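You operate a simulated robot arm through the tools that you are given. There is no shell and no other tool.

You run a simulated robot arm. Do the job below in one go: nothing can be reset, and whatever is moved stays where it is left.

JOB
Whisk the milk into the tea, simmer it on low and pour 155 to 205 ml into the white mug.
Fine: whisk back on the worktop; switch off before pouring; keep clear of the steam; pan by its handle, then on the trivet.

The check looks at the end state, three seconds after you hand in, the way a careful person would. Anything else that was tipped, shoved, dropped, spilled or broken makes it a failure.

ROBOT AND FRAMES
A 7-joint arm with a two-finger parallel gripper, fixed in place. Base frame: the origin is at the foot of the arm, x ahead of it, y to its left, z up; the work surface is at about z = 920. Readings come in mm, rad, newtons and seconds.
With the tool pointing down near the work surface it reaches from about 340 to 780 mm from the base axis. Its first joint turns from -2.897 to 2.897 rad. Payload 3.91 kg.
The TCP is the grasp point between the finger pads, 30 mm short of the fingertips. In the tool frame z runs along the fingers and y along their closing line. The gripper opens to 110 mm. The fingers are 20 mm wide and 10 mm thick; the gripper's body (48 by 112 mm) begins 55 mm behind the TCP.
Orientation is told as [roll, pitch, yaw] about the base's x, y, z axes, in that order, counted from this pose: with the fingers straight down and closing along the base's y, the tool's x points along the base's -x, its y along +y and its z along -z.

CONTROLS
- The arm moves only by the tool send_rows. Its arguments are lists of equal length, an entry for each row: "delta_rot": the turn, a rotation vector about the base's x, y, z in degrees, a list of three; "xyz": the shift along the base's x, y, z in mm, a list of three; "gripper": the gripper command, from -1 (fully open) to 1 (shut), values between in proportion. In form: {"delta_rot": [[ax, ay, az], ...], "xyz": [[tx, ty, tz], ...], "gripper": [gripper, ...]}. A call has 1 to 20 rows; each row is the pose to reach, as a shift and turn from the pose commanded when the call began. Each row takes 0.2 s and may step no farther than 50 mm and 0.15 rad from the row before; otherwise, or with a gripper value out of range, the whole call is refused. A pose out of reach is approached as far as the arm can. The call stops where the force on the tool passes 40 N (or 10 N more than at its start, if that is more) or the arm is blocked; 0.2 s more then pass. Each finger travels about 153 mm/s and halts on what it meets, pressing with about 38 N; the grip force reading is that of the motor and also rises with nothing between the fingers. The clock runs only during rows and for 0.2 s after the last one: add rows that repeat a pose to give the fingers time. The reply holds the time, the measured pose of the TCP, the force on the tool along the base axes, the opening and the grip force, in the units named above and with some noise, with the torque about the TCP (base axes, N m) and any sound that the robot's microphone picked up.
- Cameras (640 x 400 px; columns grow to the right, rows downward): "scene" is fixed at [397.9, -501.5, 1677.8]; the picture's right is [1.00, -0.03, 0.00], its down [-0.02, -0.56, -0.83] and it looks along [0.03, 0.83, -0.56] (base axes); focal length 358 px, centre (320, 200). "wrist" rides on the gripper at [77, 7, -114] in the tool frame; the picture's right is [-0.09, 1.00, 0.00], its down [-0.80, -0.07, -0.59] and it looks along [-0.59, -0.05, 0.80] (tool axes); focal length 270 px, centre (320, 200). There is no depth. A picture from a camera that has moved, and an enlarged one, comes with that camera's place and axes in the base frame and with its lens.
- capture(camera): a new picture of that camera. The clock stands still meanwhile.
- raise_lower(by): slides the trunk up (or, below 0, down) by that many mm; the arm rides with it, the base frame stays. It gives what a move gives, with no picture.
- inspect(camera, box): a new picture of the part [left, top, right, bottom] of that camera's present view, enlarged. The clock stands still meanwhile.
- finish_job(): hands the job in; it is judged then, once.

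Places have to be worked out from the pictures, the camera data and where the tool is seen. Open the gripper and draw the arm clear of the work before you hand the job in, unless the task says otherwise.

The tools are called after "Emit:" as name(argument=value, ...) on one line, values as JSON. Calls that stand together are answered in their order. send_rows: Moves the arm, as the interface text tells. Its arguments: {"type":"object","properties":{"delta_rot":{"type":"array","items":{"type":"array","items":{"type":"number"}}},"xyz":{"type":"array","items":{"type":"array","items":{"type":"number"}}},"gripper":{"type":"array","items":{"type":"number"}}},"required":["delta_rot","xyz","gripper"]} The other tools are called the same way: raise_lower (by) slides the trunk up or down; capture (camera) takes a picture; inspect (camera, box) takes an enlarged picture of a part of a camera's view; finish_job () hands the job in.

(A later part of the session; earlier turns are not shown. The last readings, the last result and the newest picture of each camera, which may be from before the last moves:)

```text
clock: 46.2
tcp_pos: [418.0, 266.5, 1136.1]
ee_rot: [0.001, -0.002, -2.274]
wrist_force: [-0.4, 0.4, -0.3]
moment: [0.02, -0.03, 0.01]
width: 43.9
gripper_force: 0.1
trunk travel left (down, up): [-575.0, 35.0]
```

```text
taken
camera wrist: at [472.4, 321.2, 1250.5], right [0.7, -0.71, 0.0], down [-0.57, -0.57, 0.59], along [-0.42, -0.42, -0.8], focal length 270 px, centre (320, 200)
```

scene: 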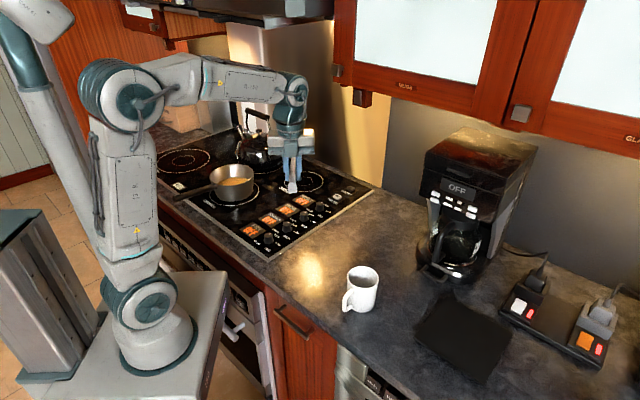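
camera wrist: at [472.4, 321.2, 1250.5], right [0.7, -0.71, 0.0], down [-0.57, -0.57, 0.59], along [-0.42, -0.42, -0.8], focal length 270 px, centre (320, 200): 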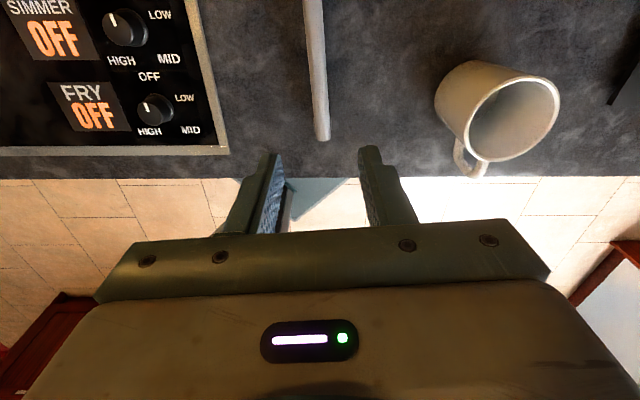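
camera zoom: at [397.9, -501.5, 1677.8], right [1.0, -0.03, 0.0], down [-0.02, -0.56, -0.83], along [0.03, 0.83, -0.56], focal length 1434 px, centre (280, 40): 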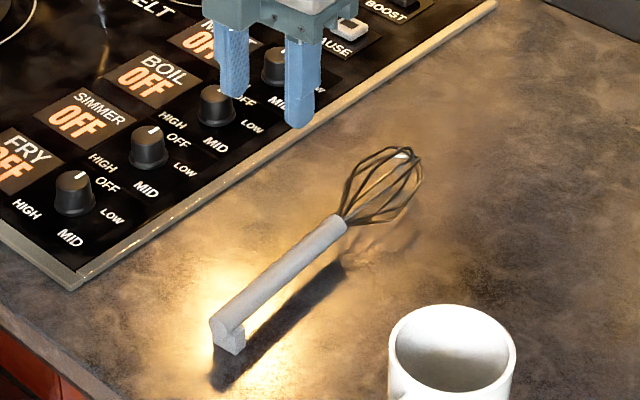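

The whisk rests as it did at first. Next I move over the SIMMER knob (about (326,439)) with the tool turned to yaw ≈ -20°, and look at it from above.

Emit:
send_rows(delta_rot=[[0, 0, 8], [0, 0, 16], [0, 0, 24], [0, 0, 32], [0, 0, 40], [0, 0, 48], [0, 0, 56], [0, 0, 64], [0, 0, 72], [0, 0, 80], [0, 0, 88], [0, 0, 96], [0, 0, 104], [0, 0, 110], [0, 0, 110]], xyz=[[-6, 12, 4], [-13, 25, 8], [-20, 37, 12], [-26, 49, 16], [-33, 62, 20], [-39, 74, 24], [-46, 86, 28], [-53, 99, 32], [-59, 111, 36], [-66, 123, 40], [-72, 136, 44], [-79, 148, 44], [-86, 160, 44], [-92, 172, 44], [-92, 172, 44]], gripper=[0.2, 0.2, 0.2, 0.2, 0.2, 0, 0, 0, 0, 0, -0.1, -0.1, -0.1, -0.1, -0.1])

Emit:
capture(camera="wrist")

Emit:
capture(camera="scene")

```text
clock: 49.4
tcp_pos: [327.2, 441.0, 1179.2]
ee_rot: [0.0, 0.0, -0.351]
wrist_force: [0.5, 0.0, 0.2]
moment: [0.03, -0.05, 0.01]
width: 60.3
gripper_force: 0.1
trunk travel left (down, up): [-575.0, 35.0]
```

```text
taken
camera wrist: at [257.5, 474.4, 1293.9], right [0.43, 0.9, 0.0], down [0.73, -0.34, 0.59], along [0.54, -0.25, -0.8], focal length 270 px, centre (320, 200)
```

wrist: 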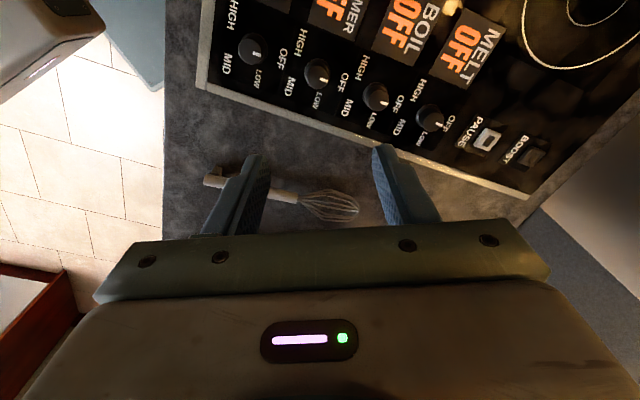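

```text
taken
```

scene: 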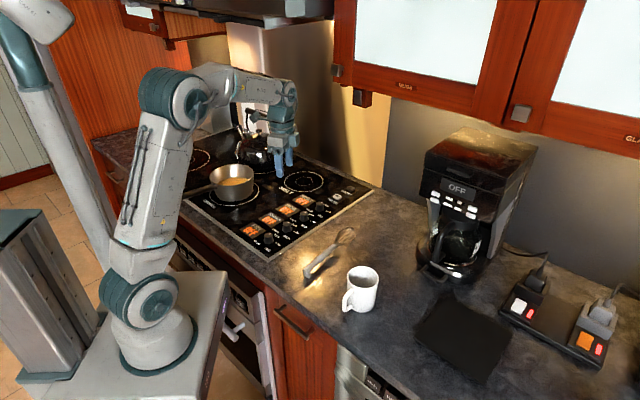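

The four knobs are in the wrist view. I zoom in to read the pointer marks and positions.

Emit:
inspect(camera="wrist", box=[200, 0, 460, 150])

```text
2.46 times, centred on (330, 75) of wrist
camera zoom: at [257.5, 474.4, 1293.9], right [0.43, 0.9, 0.0], down [0.73, -0.34, 0.59], along [0.54, -0.25, -0.8], focal length 665 px, centre (295, 508)
```

zoom: 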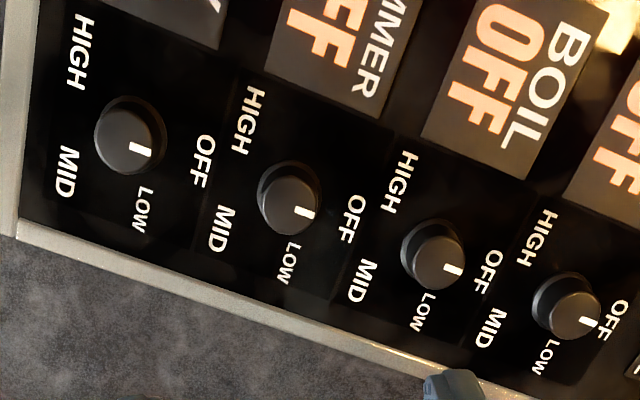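

The pointers are at OFF; I place the SIMMER knob's axis at about (322.5,442) and LOW about 70° clockwise from OFF. I descend over it with the fingers 60 mm apart and check centring.

Emit:
send_rows(delta_rot=[[0, 0, 0], [0, 0, 0], [0, 0, 0], [0, 0, 0], [0, 0, 0], [0, 0, 0]], xyz=[[-2, 0, -40], [-4.5, 1, -90], [-4.5, 1, -130], [-4.5, 1, -165], [-4.5, 1, -185], [-4.5, 1, -185]], gripper=[-0.1, -0.1, -0.1, -0.1, -0.1, -0.1])

Emit:
capture(camera="wrist")

Emit:
inspect(camera="scene", box=[230, 160, 350, 260])

```text
clock: 50.8
tcp_pos: [322.9, 442.3, 994.9]
ee_rot: [0.001, 0.001, -0.355]
wrist_force: [0.0, 0.7, -0.3]
moment: [0.01, -0.01, 0.01]
width: 60.5
gripper_force: 0.2
trunk travel left (down, up): [-575.0, 35.0]
```

```text
taken
camera wrist: at [252.4, 474.5, 1108.8], right [0.43, 0.9, 0.0], down [0.73, -0.34, 0.59], along [0.54, -0.25, -0.8], focal length 270 px, centre (320, 200)
```

wrist: 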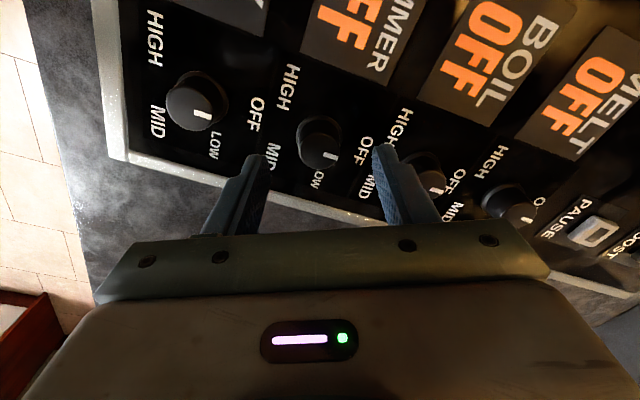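

```text
4.00 times, centred on (290, 210) of scene
camera zoom: at [397.9, -501.5, 1677.8], right [1.0, -0.03, 0.0], down [-0.02, -0.56, -0.83], along [0.03, 0.83, -0.56], focal length 1434 px, centre (440, 160)
```

zoom: 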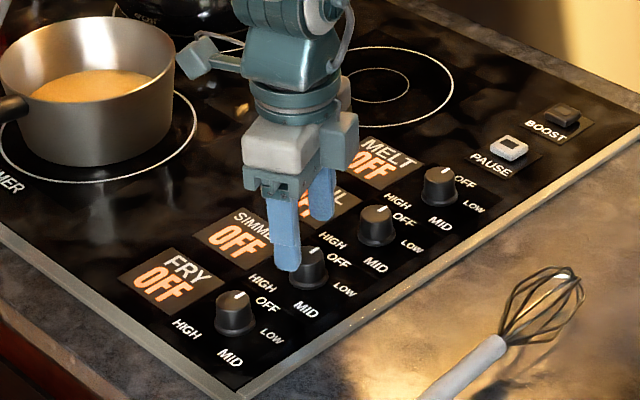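

The knob is within about 2–3 mm of the tool axis. I correct, go down to z≈962 and close on it.

Emit:
send_rows(delta_rot=[[0, 0, 0], [0, 0, 0], [0, 0, 0], [0, 0, 0], [0, 0, 0], [0, 0, 0], [0, 0, 0], [0, 0, 0]], xyz=[[0.4, -2.5, -12], [0.4, -2.5, -24], [0.4, -2.5, -32], [0.4, -2.5, -32], [0.4, -2.5, -32], [0.4, -2.5, -32], [0.4, -2.5, -32], [0.4, -2.5, -32]], gripper=[-0.1, -0.1, -0.1, 0.2, 0.4, 0.6, 1, 1])

Emit:
capture(camera="wrist")

```text
clock: 52.6
tcp_pos: [323.6, 439.8, 963.6]
ee_rot: [0.0, -0.001, -0.354]
wrist_force: [1.5, 3.6, 0.8]
moment: [-0.33, 0.0, -0.02]
width: 29.5
gripper_force: 44.5
trunk travel left (down, up): [-575.0, 35.0]
```

```text
taken
camera wrist: at [253.3, 473.5, 1077.4], right [0.43, 0.9, 0.0], down [0.73, -0.34, 0.59], along [0.54, -0.25, -0.8], focal length 270 px, centre (320, 200)
```

wrist: 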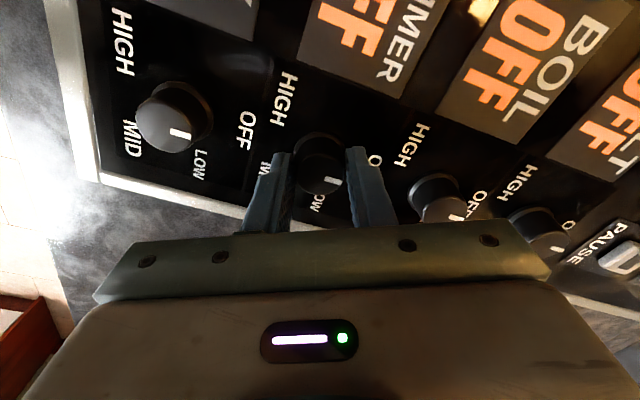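

The knob is held (29.5 mm) with the pointer at OFF. I turn it 70° clockwise to LOW.

Emit:
send_rows(delta_rot=[[0, 0, -7], [0, 0, -14], [0, 0, -21], [0, 0, -28], [0, 0, -35], [0, 0, -42], [0, 0, -49], [0, 0, -56], [0, 0, -63], [0, 0, -70], [0, 0, -70]], xyz=[[0, 0, 0], [0, 0, 0], [0, 0, 0], [0, 0, 0], [0, 0, 0], [0, 0, 0], [0, 0, 0], [0, 0, 0], [0, 0, 0], [0, 0, 0], [0, 0, 0]], gripper=[1, 1, 1, 1, 1, 1, 1, 1, 1, 1, 1])

Emit:
capture(camera="wrist")

Emit:
inspect(camera="scene", box=[210, 150, 330, 250])

```text
clock: 55.0
tcp_pos: [323.0, 439.8, 962.9]
ee_rot: [0.0, 0.003, -1.578]
wrist_force: [3.2, 5.2, 8.2]
moment: [-0.1, 0.28, 0.03]
width: 29.5
gripper_force: 44.7
trunk travel left (down, up): [-575.0, 35.0]
```

```text
taken
camera wrist: at [329.9, 516.9, 1077.5], right [1.0, -0.09, 0.0], down [-0.08, -0.8, 0.59], along [-0.06, -0.59, -0.8], focal length 270 px, centre (320, 200)
```

wrist: 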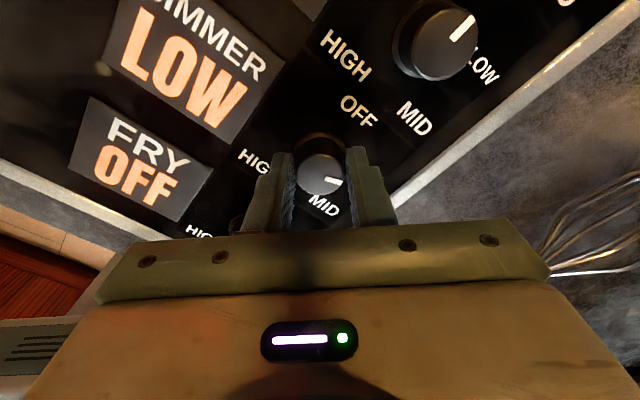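

```text
4.00 times, centred on (270, 200) of scene
camera zoom: at [397.9, -501.5, 1677.8], right [1.0, -0.03, 0.0], down [-0.02, -0.56, -0.83], along [0.03, 0.83, -0.56], focal length 1434 px, centre (520, 200)
```

zoom: 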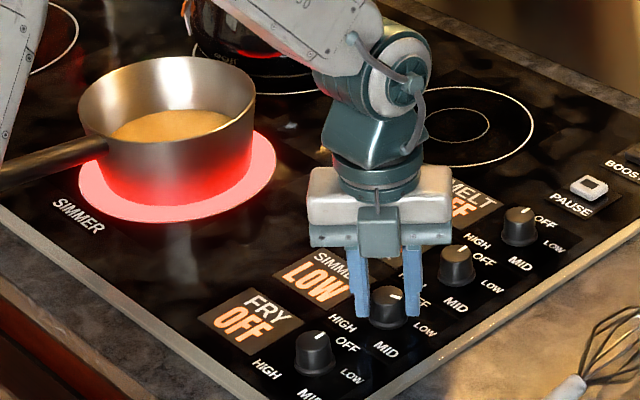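

SIMMER shows LOW and its zone glows. I wait holding the knob, and watch the pan and whether the arm is clear of the column above it.

Emit:
send_rows(delta_rot=[[0, 0, 0], [0, 0, 0], [0, 0, 0], [0, 0, 0], [0, 0, 0], [0, 0, 0], [0, 0, 0], [0, 0, 0], [0, 0, 0], [0, 0, 0]], xyz=[[0, 0, 0], [0, 0, 0], [0, 0, 0], [0, 0, 0], [0, 0, 0], [0, 0, 0], [0, 0, 0], [0, 0, 0], [0, 0, 0], [0, 0, 0]], gripper=[1, 1, 1, 1, 1, 1, 1, 1, 1, 1])

Emit:
capture(camera="scene")

Emit:
inspect(camera="scene", box=[180, 110, 290, 210])

```text
clock: 57.2
tcp_pos: [323.2, 439.8, 962.8]
ee_rot: [0.0, -0.001, -1.577]
wrist_force: [3.3, 6.8, 10.9]
moment: [0.28, 0.33, 0.01]
width: 29.3
gripper_force: 45.4
trunk travel left (down, up): [-575.0, 35.0]
```

```text
taken
```

scene: 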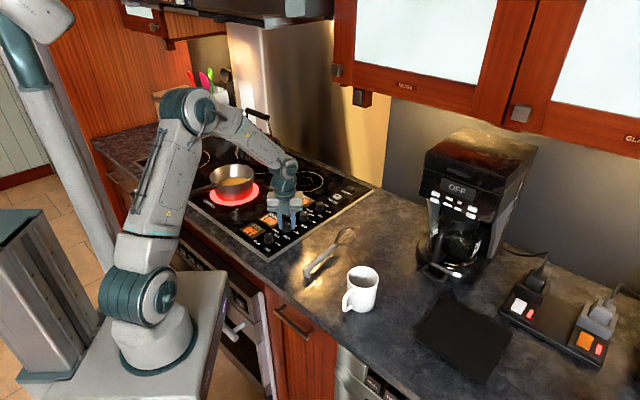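

```text
4.00 times, centred on (235, 160) of scene
camera zoom: at [397.9, -501.5, 1677.8], right [1.0, -0.03, 0.0], down [-0.02, -0.56, -0.83], along [0.03, 0.83, -0.56], focal length 1434 px, centre (660, 360)
```

zoom: 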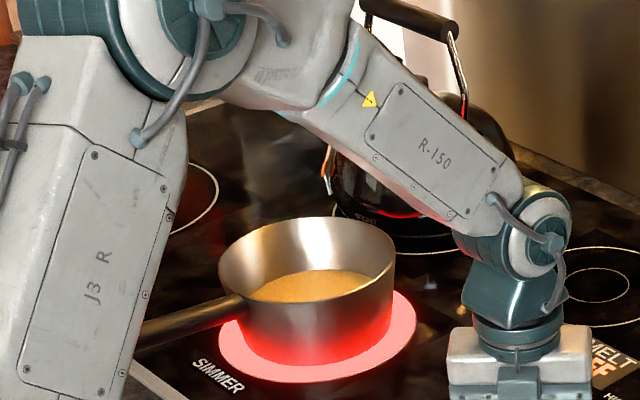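

The forearm stays more than 150 mm from the column above the pan. I keep waiting and listen for the simmer.

Emit:
send_rows(delta_rot=[[0, 0, 0], [0, 0, 0], [0, 0, 0], [0, 0, 0], [0, 0, 0], [0, 0, 0], [0, 0, 0], [0, 0, 0], [0, 0, 0], [0, 0, 0], [0, 0, 0], [0, 0, 0], [0, 0, 0], [0, 0, 0], [0, 0, 0], [0, 0, 0], [0, 0, 0], [0, 0, 0], [0, 0, 0], [0, 0, 0]], xyz=[[0, 0, 0], [0, 0, 0], [0, 0, 0], [0, 0, 0], [0, 0, 0], [0, 0, 0], [0, 0, 0], [0, 0, 0], [0, 0, 0], [0, 0, 0], [0, 0, 0], [0, 0, 0], [0, 0, 0], [0, 0, 0], [0, 0, 0], [0, 0, 0], [0, 0, 0], [0, 0, 0], [0, 0, 0], [0, 0, 0]], gripper=[1, 1, 1, 1, 1, 1, 1, 1, 1, 1, 1, 1, 1, 1, 1, 1, 1, 1, 1, 1])

Emit:
inspect(camera="scene", box=[180, 110, 290, 210])

```text
clock: 61.4
tcp_pos: [322.2, 440.4, 963.6]
ee_rot: [0.001, -0.001, -1.577]
wrist_force: [3.3, 5.3, 10.1]
moment: [0.17, 0.32, -0.02]
width: 29.1
gripper_force: 45.0
trunk travel left (down, up): [-575.0, 35.0]
```

```text
4.00 times, centred on (235, 160) of scene
camera zoom: at [397.9, -501.5, 1677.8], right [1.0, -0.03, 0.0], down [-0.02, -0.56, -0.83], along [0.03, 0.83, -0.56], focal length 1434 px, centre (660, 360)
```

zoom: 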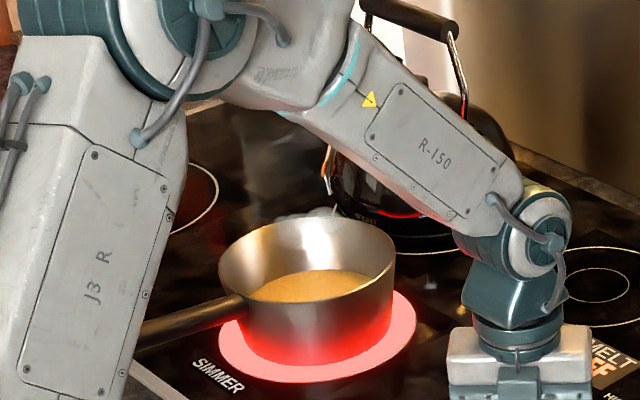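

A faint wisp of steam starts above the pan. I wait on for bubbles or a sound.

Emit:
send_rows(delta_rot=[[0, 0, 0], [0, 0, 0], [0, 0, 0], [0, 0, 0], [0, 0, 0], [0, 0, 0], [0, 0, 0], [0, 0, 0], [0, 0, 0], [0, 0, 0], [0, 0, 0], [0, 0, 0], [0, 0, 0], [0, 0, 0], [0, 0, 0]], xyz=[[0, 0, 0], [0, 0, 0], [0, 0, 0], [0, 0, 0], [0, 0, 0], [0, 0, 0], [0, 0, 0], [0, 0, 0], [0, 0, 0], [0, 0, 0], [0, 0, 0], [0, 0, 0], [0, 0, 0], [0, 0, 0], [0, 0, 0]], gripper=[1, 1, 1, 1, 1, 1, 1, 1, 1, 1, 1, 1, 1, 1, 1])

Emit:
inspect(camera="scene", box=[180, 110, 290, 210])

```text
clock: 64.6
tcp_pos: [322.1, 439.9, 963.0]
ee_rot: [-0.002, 0.0, -1.576]
wrist_force: [2.7, 4.6, 7.4]
moment: [0.11, 0.34, 0.02]
width: 29.2
gripper_force: 44.9
trunk travel left (down, up): [-575.0, 35.0]
```

```text
4.00 times, centred on (235, 160) of scene
camera zoom: at [397.9, -501.5, 1677.8], right [1.0, -0.03, 0.0], down [-0.02, -0.56, -0.83], along [0.03, 0.83, -0.56], focal length 1434 px, centre (660, 360)
```

zoom: 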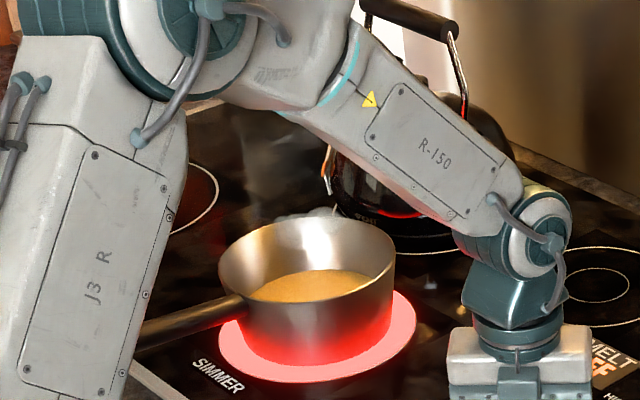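

I look closely at the tea surface for bubbles.

Emit:
inspect(camera="scene", box=[225, 155, 285, 200])

Emit:
send_rows(delta_rot=[[0, 0, 0], [0, 0, 0], [0, 0, 0], [0, 0, 0], [0, 0, 0], [0, 0, 0], [0, 0, 0], [0, 0, 0], [0, 0, 0], [0, 0, 0], [0, 0, 0], [0, 0, 0], [0, 0, 0], [0, 0, 0], [0, 0, 0], [0, 0, 0], [0, 0, 0], [0, 0, 0], [0, 0, 0], [0, 0, 0]], xyz=[[0, 0, 0], [0, 0, 0], [0, 0, 0], [0, 0, 0], [0, 0, 0], [0, 0, 0], [0, 0, 0], [0, 0, 0], [0, 0, 0], [0, 0, 0], [0, 0, 0], [0, 0, 0], [0, 0, 0], [0, 0, 0], [0, 0, 0], [0, 0, 0], [0, 0, 0], [0, 0, 0], [0, 0, 0], [0, 0, 0]], gripper=[1, 1, 1, 1, 1, 1, 1, 1, 1, 1, 1, 1, 1, 1, 1, 1, 1, 1, 1, 1])

Emit:
inspect(camera="scene", box=[205, 140, 265, 200])

```text
8.89 times, centred on (255, 178) of scene
camera zoom: at [397.9, -501.5, 1677.8], right [1.0, -0.03, 0.0], down [-0.02, -0.56, -0.83], along [0.03, 0.83, -0.56], focal length 3186 px, centre (898, 400)
```

zoom: 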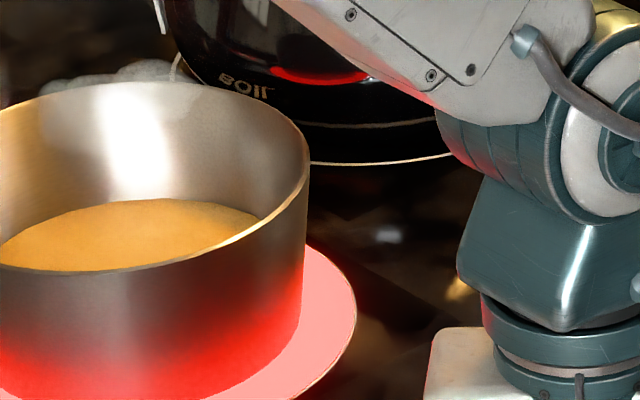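

```text
clock: 68.8
tcp_pos: [324.2, 440.8, 962.9]
ee_rot: [0.0, 0.0, -1.578]
wrist_force: [2.0, 1.9, 4.9]
moment: [0.03, 0.4, -0.01]
width: 29.3
gripper_force: 44.7
trunk travel left (down, up): [-575.0, 35.0]
```

```text
6.67 times, centred on (235, 170) of scene
camera zoom: at [397.9, -501.5, 1677.8], right [1.0, -0.03, 0.0], down [-0.02, -0.56, -0.83], along [0.03, 0.83, -0.56], focal length 2389 px, centre (887, 400)
```

zoom: 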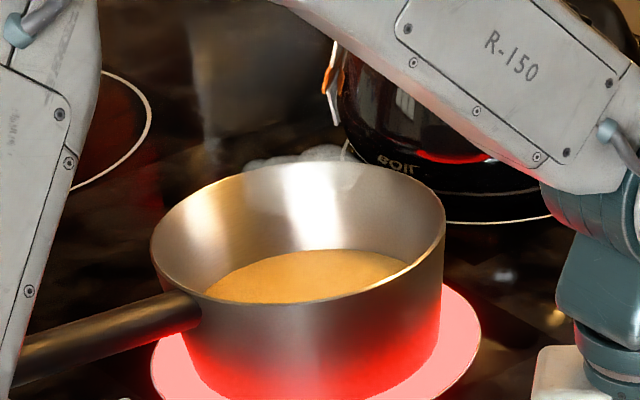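

Steam puffs show at the pan's rim and the surface is still flat. I wait longer and compare.

Emit:
send_rows(delta_rot=[[0, 0, 0], [0, 0, 0], [0, 0, 0], [0, 0, 0], [0, 0, 0], [0, 0, 0], [0, 0, 0], [0, 0, 0], [0, 0, 0], [0, 0, 0], [0, 0, 0], [0, 0, 0], [0, 0, 0], [0, 0, 0], [0, 0, 0], [0, 0, 0], [0, 0, 0], [0, 0, 0], [0, 0, 0], [0, 0, 0]], xyz=[[0, 0, 0], [0, 0, 0], [0, 0, 0], [0, 0, 0], [0, 0, 0], [0, 0, 0], [0, 0, 0], [0, 0, 0], [0, 0, 0], [0, 0, 0], [0, 0, 0], [0, 0, 0], [0, 0, 0], [0, 0, 0], [0, 0, 0], [0, 0, 0], [0, 0, 0], [0, 0, 0], [0, 0, 0], [0, 0, 0]], gripper=[1, 1, 1, 1, 1, 1, 1, 1, 1, 1, 1, 1, 1, 1, 1, 1, 1, 1, 1, 1])

Emit:
inspect(camera="scene", box=[205, 140, 265, 200])

Emit:
capture(camera="scene")

```text
clock: 73.0
tcp_pos: [322.8, 440.8, 962.4]
ee_rot: [0.002, 0.0, -1.576]
wrist_force: [-0.7, 5.3, 4.7]
moment: [0.49, 0.43, -0.01]
width: 29.3
gripper_force: 44.8
trunk travel left (down, up): [-575.0, 35.0]
```

```text
6.67 times, centred on (235, 170) of scene
camera zoom: at [397.9, -501.5, 1677.8], right [1.0, -0.03, 0.0], down [-0.02, -0.56, -0.83], along [0.03, 0.83, -0.56], focal length 2389 px, centre (887, 400)
```

zoom: 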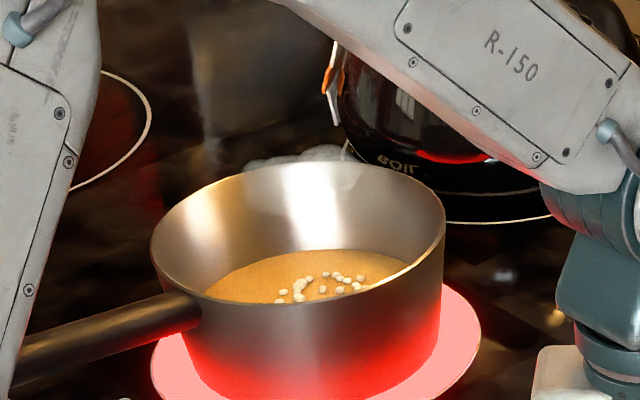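

```text
taken
```

scene: 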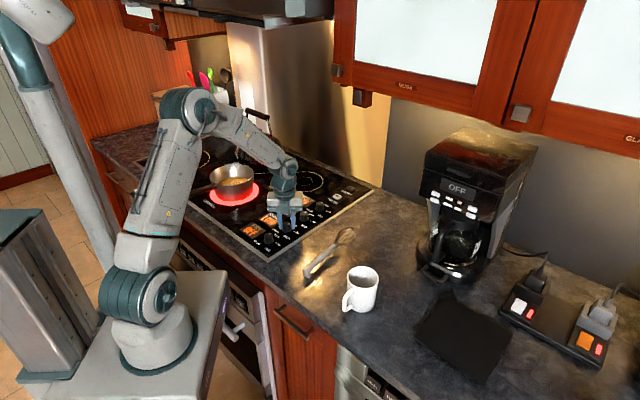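

Bubbles have appeared: it is simmering on LOW. I let it simmer a few seconds while watching the level.

Emit:
send_rows(delta_rot=[[0, 0, 0], [0, 0, 0], [0, 0, 0], [0, 0, 0], [0, 0, 0], [0, 0, 0], [0, 0, 0], [0, 0, 0], [0, 0, 0], [0, 0, 0], [0, 0, 0], [0, 0, 0], [0, 0, 0], [0, 0, 0], [0, 0, 0]], xyz=[[0, 0, 0], [0, 0, 0], [0, 0, 0], [0, 0, 0], [0, 0, 0], [0, 0, 0], [0, 0, 0], [0, 0, 0], [0, 0, 0], [0, 0, 0], [0, 0, 0], [0, 0, 0], [0, 0, 0], [0, 0, 0], [0, 0, 0]], gripper=[1, 1, 1, 1, 1, 1, 1, 1, 1, 1, 1, 1, 1, 1, 1])

Emit:
inspect(camera="scene", box=[205, 140, 265, 200])

```text
clock: 76.2
tcp_pos: [323.8, 439.0, 963.2]
ee_rot: [0.001, -0.001, -1.575]
wrist_force: [0.7, 7.2, 6.4]
moment: [0.15, 0.44, -0.02]
width: 29.4
gripper_force: 45.3
trunk travel left (down, up): [-575.0, 35.0]
```

```text
6.67 times, centred on (235, 170) of scene
camera zoom: at [397.9, -501.5, 1677.8], right [1.0, -0.03, 0.0], down [-0.02, -0.56, -0.83], along [0.03, 0.83, -0.56], focal length 2389 px, centre (887, 400)
```

zoom: 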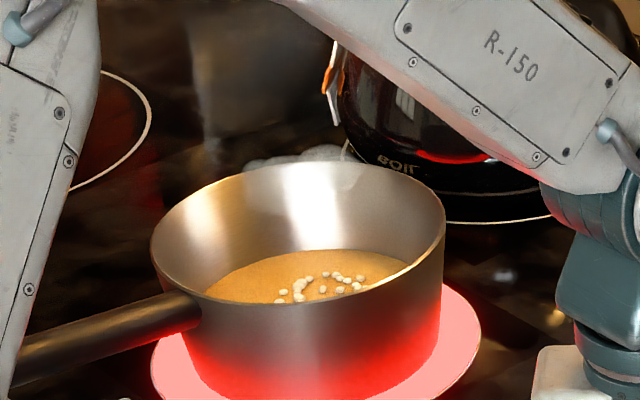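

The simmer is steady with no rise of the level. I let it go on for another few seconds.

Emit:
send_rows(delta_rot=[[0, 0, 0], [0, 0, 0], [0, 0, 0], [0, 0, 0], [0, 0, 0], [0, 0, 0], [0, 0, 0], [0, 0, 0], [0, 0, 0], [0, 0, 0], [0, 0, 0], [0, 0, 0], [0, 0, 0], [0, 0, 0], [0, 0, 0], [0, 0, 0], [0, 0, 0], [0, 0, 0], [0, 0, 0], [0, 0, 0]], xyz=[[0, 0, 0], [0, 0, 0], [0, 0, 0], [0, 0, 0], [0, 0, 0], [0, 0, 0], [0, 0, 0], [0, 0, 0], [0, 0, 0], [0, 0, 0], [0, 0, 0], [0, 0, 0], [0, 0, 0], [0, 0, 0], [0, 0, 0], [0, 0, 0], [0, 0, 0], [0, 0, 0], [0, 0, 0], [0, 0, 0]], gripper=[1, 1, 1, 1, 1, 1, 1, 1, 1, 1, 1, 1, 1, 1, 1, 1, 1, 1, 1, 1])

Emit:
inspect(camera="scene", box=[205, 140, 265, 200])

```text
clock: 80.4
tcp_pos: [323.1, 441.2, 962.4]
ee_rot: [0.001, 0.001, -1.576]
wrist_force: [0.3, 7.2, 5.8]
moment: [0.16, 0.4, -0.04]
width: 29.5
gripper_force: 44.7
trunk travel left (down, up): [-575.0, 35.0]
```

```text
6.67 times, centred on (235, 170) of scene
camera zoom: at [397.9, -501.5, 1677.8], right [1.0, -0.03, 0.0], down [-0.02, -0.56, -0.83], along [0.03, 0.83, -0.56], focal length 2389 px, centre (887, 400)
```

zoom: 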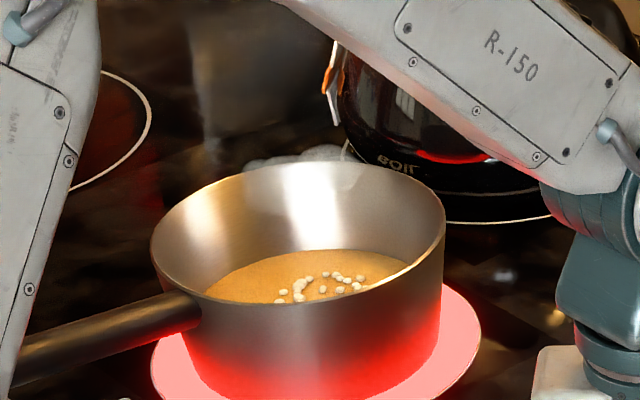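

It still simmers steadily. After a last short wait I turn the knob back 70° counter-clockwise to OFF.

Emit:
send_rows(delta_rot=[[0, 0, 0], [0, 0, 0], [0, 0, 0], [0, 0, 0], [0, 0, 0], [0, 0, 0], [0, 0, 0], [0, 0, 0], [0, 0, 7], [0, 0, 14], [0, 0, 21], [0, 0, 28], [0, 0, 35], [0, 0, 42], [0, 0, 49], [0, 0, 56], [0, 0, 63], [0, 0, 70], [0, 0, 71], [0, 0, 71]], xyz=[[0, 0, 0], [0, 0, 0], [0, 0, 0], [0, 0, 0], [0, 0, 0], [0, 0, 0], [0, 0, 0], [0, 0, 0], [0, 0, 0], [0, 0, 0], [0, 0, 0], [0, 0, 0], [0, 0, 0], [0, 0, 0], [0, 0, 0], [0, 0, 0], [0, 0, 0], [0, 0, 0], [0, 0, 0], [0, 0, 0]], gripper=[1, 1, 1, 1, 1, 1, 1, 1, 1, 1, 1, 1, 1, 1, 1, 1, 1, 1, 1, 1])

Emit:
capture(camera="wrist")

Emit:
inspect(camera="scene", box=[210, 150, 330, 250])

```text
clock: 84.6
tcp_pos: [324.5, 440.1, 963.1]
ee_rot: [0.001, 0.0, -0.337]
wrist_force: [6.2, 10.5, 5.9]
moment: [0.08, 0.13, -0.6]
width: 29.7
gripper_force: 44.6
trunk travel left (down, up): [-575.0, 35.0]
```

```text
taken
camera wrist: at [253.2, 472.1, 1077.2], right [0.41, 0.91, 0.0], down [0.73, -0.33, 0.59], along [0.54, -0.24, -0.8], focal length 270 px, centre (320, 200)
```

wrist: 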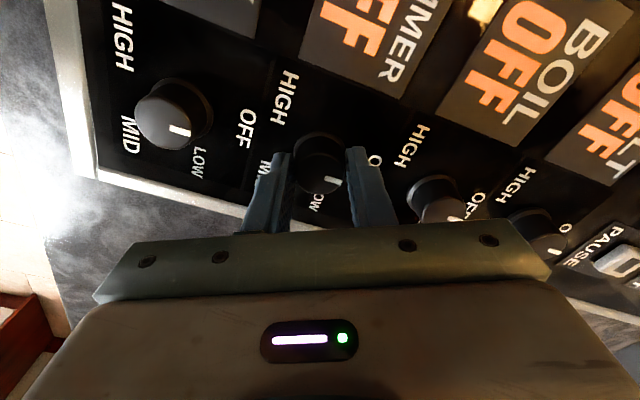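

```text
4.00 times, centred on (270, 200) of scene
camera zoom: at [397.9, -501.5, 1677.8], right [1.0, -0.03, 0.0], down [-0.02, -0.56, -0.83], along [0.03, 0.83, -0.56], focal length 1434 px, centre (520, 200)
```

zoom: 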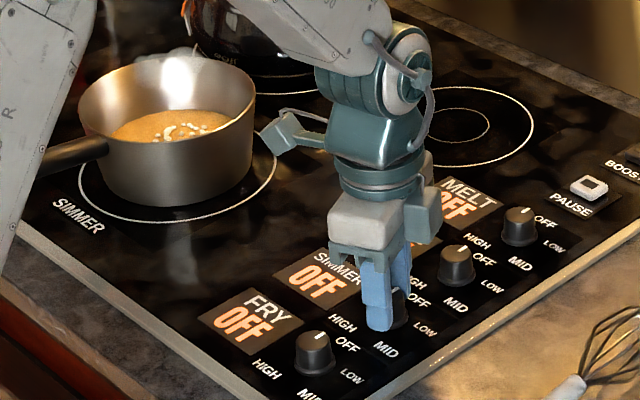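

SIMMER reads OFF and the zone has gone dark, with the knob against its stop. I open the fingers, rise straight up and then swing, well short of the steam, to a spot high above the pan's handle.

Emit:
send_rows(delta_rot=[[0, 0, 0], [0, 0, 0], [0, 0, 0], [0, 0, 0], [0, 0, 0], [0, 0, 0], [0, 0, 0], [0, 0, 0], [0, 0, 0]], xyz=[[0, 0, 0], [0, 0, 0], [0, 0, 0], [0, 0, 20], [0, 0, 60], [0, 0, 110], [0, 0, 160], [0, 0, 200], [0, 0, 230]], gripper=[0.3, 0.1, -0.1, -0.1, -0.1, -0.1, -0.1, -0.1, -0.1])

Emit:
inspect(camera="scene", box=[210, 150, 330, 250])

Emit:
capture(camera="scene")

```text
clock: 86.6
tcp_pos: [323.3, 438.3, 1192.6]
ee_rot: [-0.001, -0.002, -0.337]
wrist_force: [-0.2, -0.8, 0.0]
moment: [-0.04, -0.01, -0.02]
width: 60.3
gripper_force: 0.0
trunk travel left (down, up): [-575.0, 35.0]
```

```text
4.00 times, centred on (270, 200) of scene
camera zoom: at [397.9, -501.5, 1677.8], right [1.0, -0.03, 0.0], down [-0.02, -0.56, -0.83], along [0.03, 0.83, -0.56], focal length 1434 px, centre (520, 200)
```

zoom: 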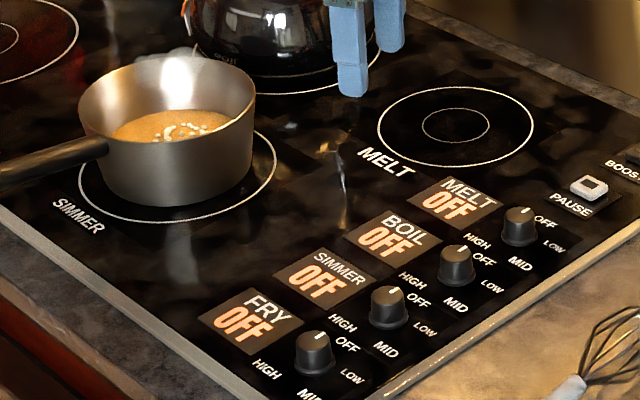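

```text
taken
```

scene: 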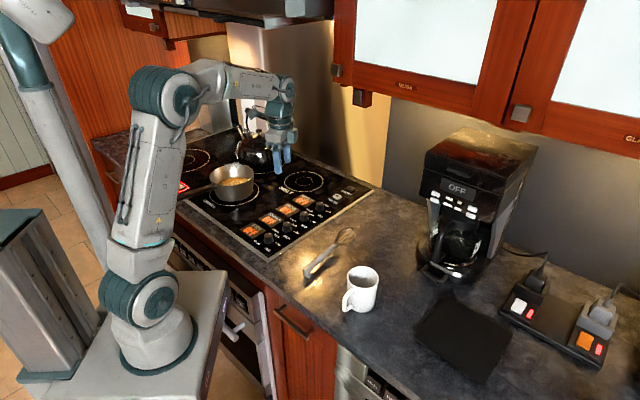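

All four zones read OFF. I go round on the near side of the pan to a viewing spot above the handle, turning the tool to line up with it.

Emit:
send_rows(delta_rot=[[0, 0, 5], [0, 0, 10], [0, 0, 15], [0, 0, 20], [0, 0, 26], [0, 0, 32], [0, 0, 38], [0, 0, 44], [0, 0, 48], [0, 0, 48]], xyz=[[-40, 0, 0], [-85, 0, 0], [-130, 0, 0], [-173, 2, 0], [-215, 20, 0], [-255, 45, 0], [-295, 75, 0], [-330, 100, 0], [-345, 115, 0], [-345, 115, 0]], gripper=[-0.1, -0.1, -0.1, -0.1, -0.1, -0.1, -0.1, -0.1, -0.1, -0.1])

Emit:
capture(camera="wrist")

Emit:
capture(camera="scene")

```text
clock: 88.8
tcp_pos: [-21.0, 555.3, 1193.7]
ee_rot: [-0.001, -0.001, 0.504]
wrist_force: [0.1, 0.0, 0.5]
moment: [-0.06, -0.01, -0.02]
width: 60.5
gripper_force: 0.1
trunk travel left (down, up): [-575.0, 35.0]
```

```text
taken
camera wrist: at [-92.9, 524.5, 1309.4], right [-0.4, 0.92, 0.0], down [0.74, 0.32, 0.59], along [0.54, 0.24, -0.8], focal length 270 px, centre (320, 200)
```

wrist: 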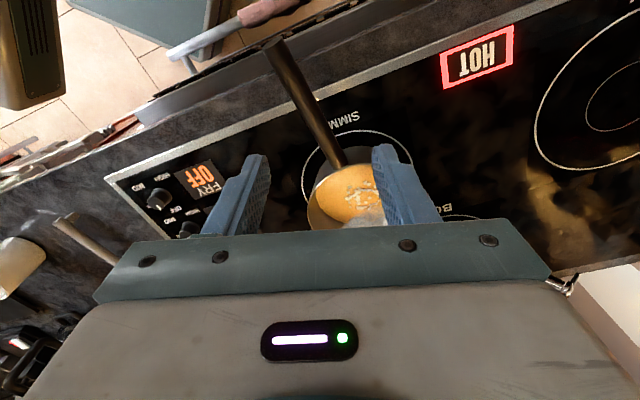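

```text
taken
```

scene: 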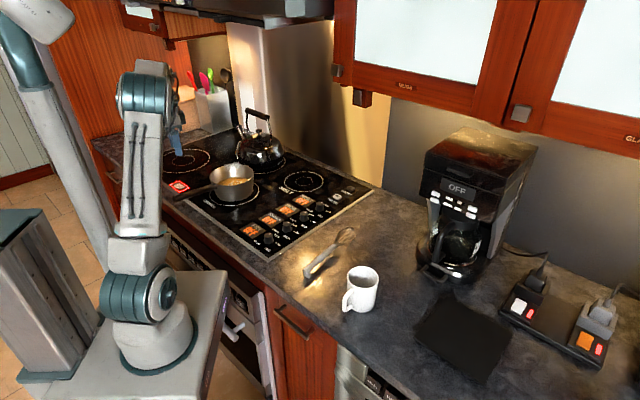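

The handle actually rises outward: I triangulate its end near (-46,499,1022) and its root near (59,622,986), bearing about 48° toward the pan centre (~(110,672)). I look closer at its thickness and at the steam.

Emit:
inspect(camera="wrist", box=[230, 20, 430, 240])

Emit:
inspect(camera="scene", box=[160, 130, 270, 210])

```text
1.82 times, centred on (330, 130) of wrist
camera zoom: at [-92.9, 524.5, 1309.4], right [-0.4, 0.92, 0.0], down [0.74, 0.32, 0.59], along [0.54, 0.24, -0.8], focal length 491 px, centre (302, 327)
```

zoom: 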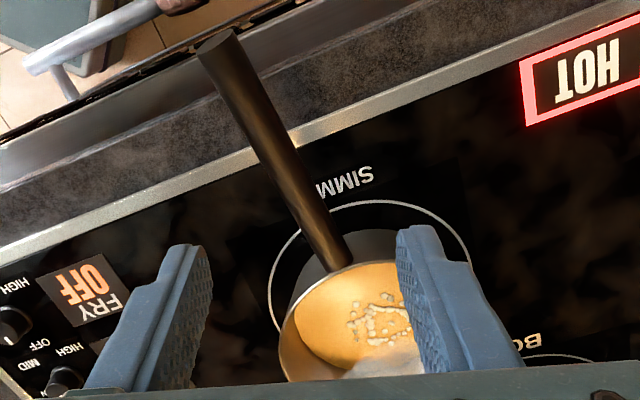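

```text
5.00 times, centred on (215, 170) of scene
camera zoom: at [397.9, -501.5, 1677.8], right [1.0, -0.03, 0.0], down [-0.02, -0.56, -0.83], along [0.03, 0.83, -0.56], focal length 1792 px, centre (845, 350)
```

zoom: 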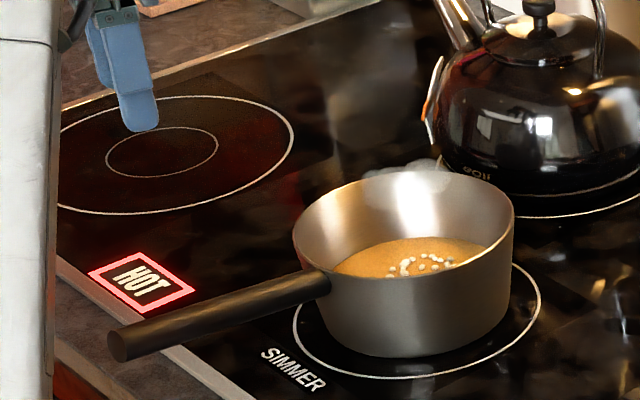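

The handle is about 21–23 mm thick. I turn the tool to yaw 49° and lean it 35° back from the pan, so that the hand stays away from the steam when it comes down on the handle about 140 mm from the pan's centre.

Emit:
send_rows(delta_rot=[[0, 0, 7], [0, 0, 14], [0, 0, 20.1], [0, 0, 20.1]], xyz=[[5, 0, -15], [10, 2, -30], [15, 5, -45], [15, 5, -45]], gripper=[-0.1, -0.1, -0.1, -0.1])

Emit:
send_rows(delta_rot=[[5.28, -4.59, 0], [10.56, -9.18, 0], [15.84, -13.78, 0], [21.1, -18.37, 0], [26.4, -22.96, 0], [26.4, -22.96, 0]], xyz=[[0, 0, 0], [0, 0, 0], [0, 0, 0], [0, 0, 0], [0, 0, 0], [0, 0, 0]], gripper=[-0.1, -0.1, -0.1, -0.1, -0.1, -0.1])

Emit:
capture(camera="wrist")

Emit:
capture(camera="scene")

```text
clock: 89.8
tcp_pos: [-6.9, 559.3, 1147.3]
ee_rot: [0.0, -0.001, 0.853]
wrist_force: [0.3, -0.1, 0.4]
moment: [0.03, -0.02, 0.02]
width: 60.3
gripper_force: 0.0
trunk travel left (down, up): [-575.0, 35.0]
```

```text
clock: 91.2
tcp_pos: [-6.6, 559.5, 1147.9]
ee_rot: [0.003, -0.61, 0.853]
wrist_force: [1.3, -0.2, -0.1]
moment: [-0.01, 0.01, 0.02]
width: 60.2
gripper_force: 0.1
trunk travel left (down, up): [-575.0, 35.0]
```

```text
taken
camera wrist: at [-96.5, 467.1, 1197.3], right [-0.7, 0.71, 0.05], down [0.26, 0.19, 0.95], along [0.66, 0.68, -0.32], focal length 270 px, centre (320, 200)
```

wrist: 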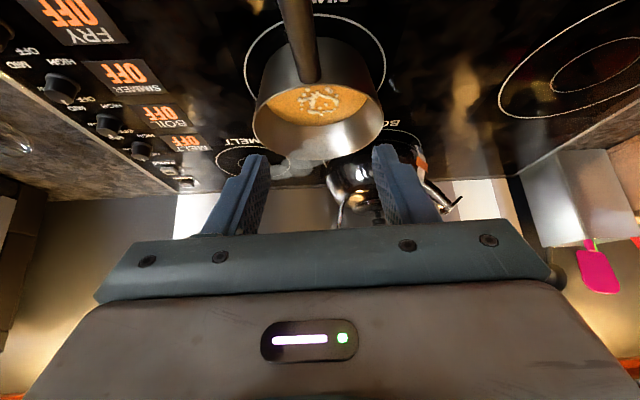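

```text
taken
```

scene: 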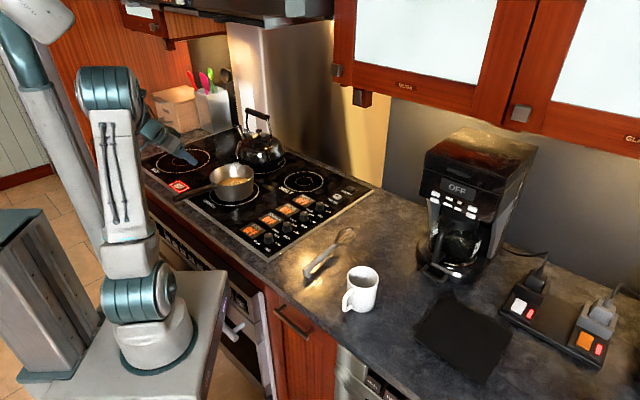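

The handle lines up with the tool plane about 10 mm to one side. I shift over it and descend partway, then check again.

Emit:
send_rows(delta_rot=[[0, 0, 0], [0, 0, 0], [0, 0, 0], [0, 0, 0], [0, 0, 0]], xyz=[[8, 2, -20], [17, 4, -45], [17, 4, -70], [17, 4, -90], [17, 4, -90]], gripper=[-0.1, -0.1, -0.1, -0.1, -0.1])

Emit:
capture(camera="wrist")

Emit:
inspect(camera="scene", box=[120, 110, 270, 220])

```text
clock: 92.4
tcp_pos: [10.0, 563.2, 1056.1]
ee_rot: [0.001, -0.612, 0.851]
wrist_force: [0.0, 0.6, -0.3]
moment: [-0.01, 0.03, 0.01]
width: 60.5
gripper_force: 0.0
trunk travel left (down, up): [-575.0, 35.0]
```

```text
taken
camera wrist: at [-79.7, 470.9, 1106.3], right [-0.7, 0.71, 0.05], down [0.26, 0.19, 0.95], along [0.66, 0.68, -0.32], focal length 270 px, centre (320, 200)
```

wrist: 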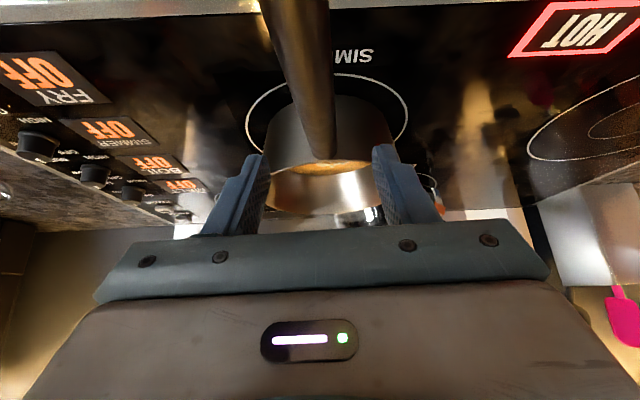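

```text
3.64 times, centred on (195, 165) of scene
camera zoom: at [397.9, -501.5, 1677.8], right [1.0, -0.03, 0.0], down [-0.02, -0.56, -0.83], along [0.03, 0.83, -0.56], focal length 1303 px, centre (774, 327)
```

zoom: 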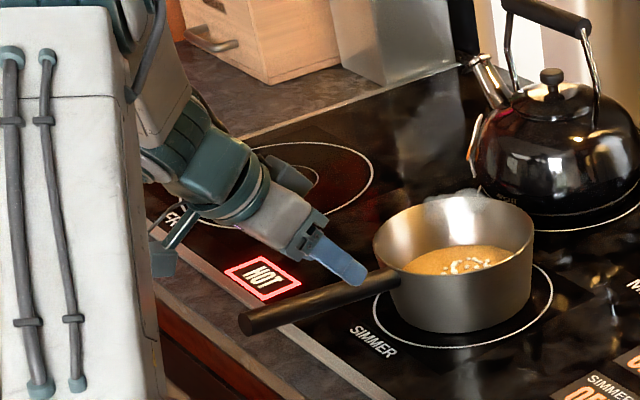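

The handle sits centrally between the fingers and my height model (axis z≈1004 at the grasp) fits its apparent width. I lower onto it and close.

Emit:
send_rows(delta_rot=[[0, 0, 0], [0, 0, 0], [0, 0, 0], [0, 0, 0], [0, 0, 0], [0, 0, 0], [0, 0, 0], [0, 0, 0], [0, 0, 0]], xyz=[[0, 0, -20], [0, 0, -40], [0, 0, -50], [0, 0, -52], [0, 0, -52], [0, 0, -52], [0, 0, -52], [0, 0, -52], [0, 0, -52]], gripper=[-0.1, -0.1, -0.1, 0.1, 0.3, 0.5, 0.6, 1, 1])

Emit:
capture(camera="wrist")

Emit:
inspect(camera="scene", box=[120, 110, 270, 220])

```text
clock: 94.4
tcp_pos: [10.5, 564.0, 1005.9]
ee_rot: [0.0, -0.608, 0.851]
wrist_force: [-2.5, 1.4, -0.4]
moment: [-0.08, 0.19, 0.23]
width: 22.8
gripper_force: 38.0
trunk travel left (down, up): [-575.0, 35.0]
```

```text
taken
camera wrist: at [-80.2, 470.8, 1054.8], right [-0.7, 0.71, 0.05], down [0.26, 0.19, 0.95], along [0.66, 0.68, -0.32], focal length 270 px, centre (320, 200)
```

wrist: 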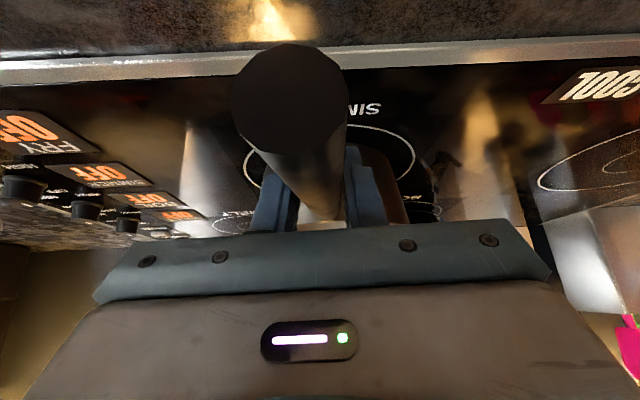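

```text
3.64 times, centred on (195, 165) of scene
camera zoom: at [397.9, -501.5, 1677.8], right [1.0, -0.03, 0.0], down [-0.02, -0.56, -0.83], along [0.03, 0.83, -0.56], focal length 1303 px, centre (774, 327)
```

zoom: 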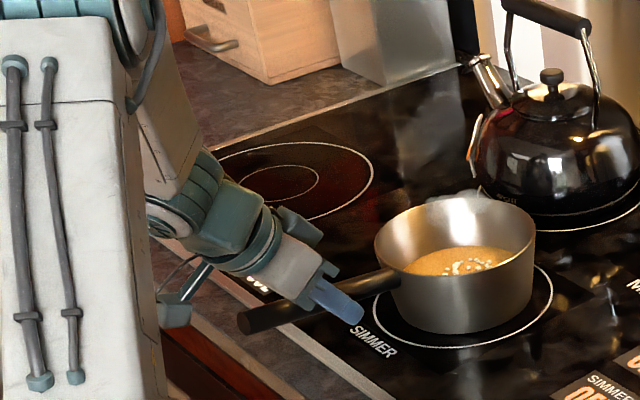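

The handle is gripped (22.8 mm). I make a cautious test lift of a few millimetres and read force and moment.

Emit:
send_rows(delta_rot=[[0, 0, 0], [0, 0, 0], [0, 0, 0], [0, 0, 0], [0, 0, 0], [0, 0, 0]], xyz=[[0, 0, 1.5], [0, 0, 3], [0, 0, 4.5], [0, 0, 6], [0, 0, 6], [0, 0, 6]], gripper=[1, 1, 1, 1, 1, 1])

Emit:
inspect(camera="scene", box=[180, 140, 280, 210])

```text
clock: 95.8
tcp_pos: [10.1, 563.5, 1011.0]
ee_rot: [0.001, -0.61, 0.852]
wrist_force: [-0.2, -1.0, -8.0]
moment: [-0.57, 0.5, -0.02]
width: 22.7
gripper_force: 37.7
trunk travel left (down, up): [-575.0, 35.0]
```

```text
5.71 times, centred on (230, 175) of scene
camera zoom: at [397.9, -501.5, 1677.8], right [1.0, -0.03, 0.0], down [-0.02, -0.56, -0.83], along [0.03, 0.83, -0.56], focal length 2048 px, centre (834, 343)
```

zoom: 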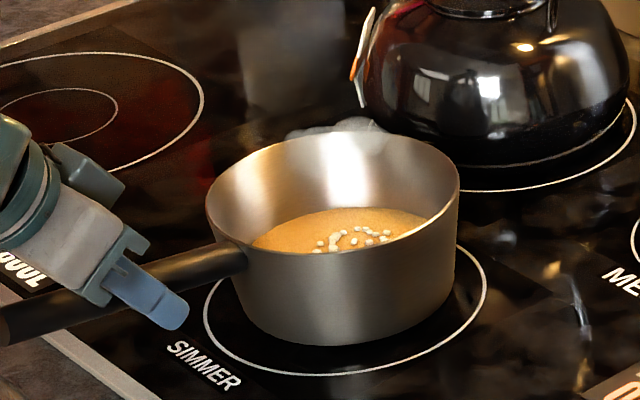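

The hand now carries 8 N with a 0.76 N·m moment. I lift another 10 mm to learn whether the whole pan is off the hob and stays level.

Emit:
send_rows(delta_rot=[[0, 0, 0], [0, 0, 0], [0, 0, 0], [0, 0, 0], [0, 0, 0], [0, 0, 0], [0, 0, 0]], xyz=[[0, 0, 2], [0, 0, 4], [0, 0, 6], [0, 0, 8], [0, 0, 10], [0, 0, 10], [0, 0, 10]], gripper=[1, 1, 1, 1, 1, 1, 1])

Emit:
inspect(camera="scene", box=[180, 140, 280, 210])

Emit:
capture(camera="wrist")

```text
clock: 97.4
tcp_pos: [9.8, 563.7, 1020.1]
ee_rot: [0.002, -0.609, 0.852]
wrist_force: [0.0, -0.2, -6.8]
moment: [-0.54, 0.51, 0.02]
width: 22.7
gripper_force: 37.6
trunk travel left (down, up): [-575.0, 35.0]
```

```text
5.71 times, centred on (230, 175) of scene
camera zoom: at [397.9, -501.5, 1677.8], right [1.0, -0.03, 0.0], down [-0.02, -0.56, -0.83], along [0.03, 0.83, -0.56], focal length 2048 px, centre (834, 343)
```

zoom: 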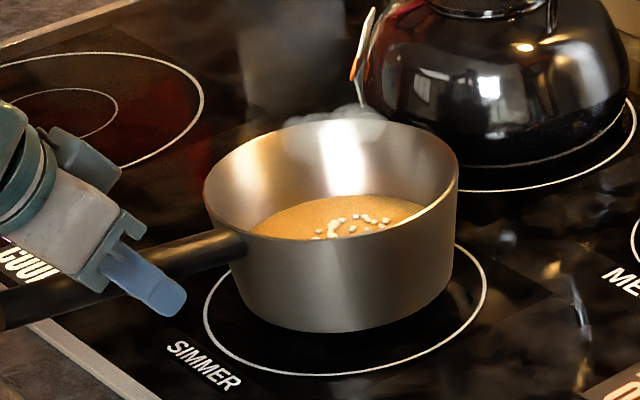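

```text
taken
camera wrist: at [-79.4, 471.7, 1070.9], right [-0.7, 0.71, 0.05], down [0.26, 0.19, 0.95], along [0.66, 0.68, -0.32], focal length 270 px, centre (320, 200)
```

wrist: 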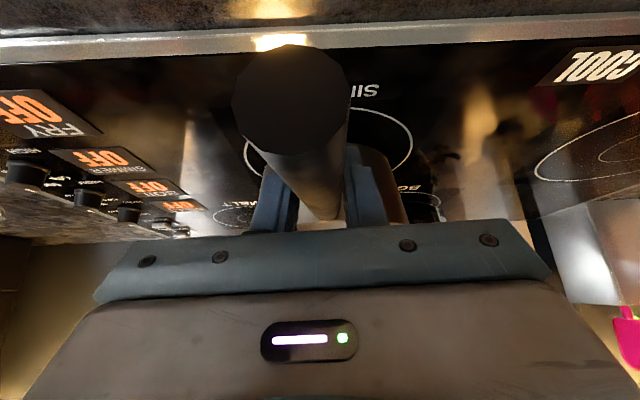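

The pan is fully carried (about 7.4 N), and stays level in the grip. Before moving it I check the space around the mug and the coffee maker for the pouring position.

Emit:
inspect(camera="scene", box=[340, 180, 520, 320])

```text
2.86 times, centred on (430, 250) of scene
camera zoom: at [397.9, -501.5, 1677.8], right [1.0, -0.03, 0.0], down [-0.02, -0.56, -0.83], along [0.03, 0.83, -0.56], focal length 1024 px, centre (6, 57)
```

zoom: 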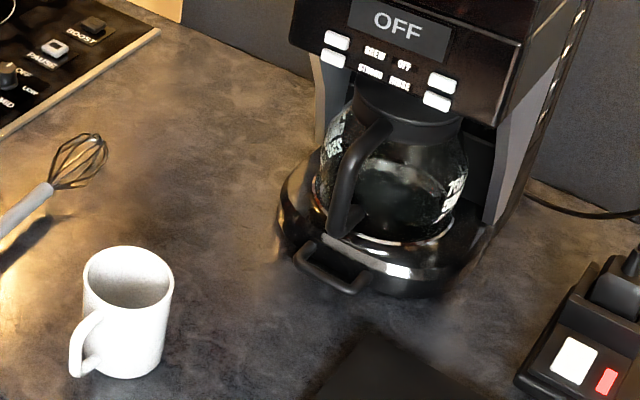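

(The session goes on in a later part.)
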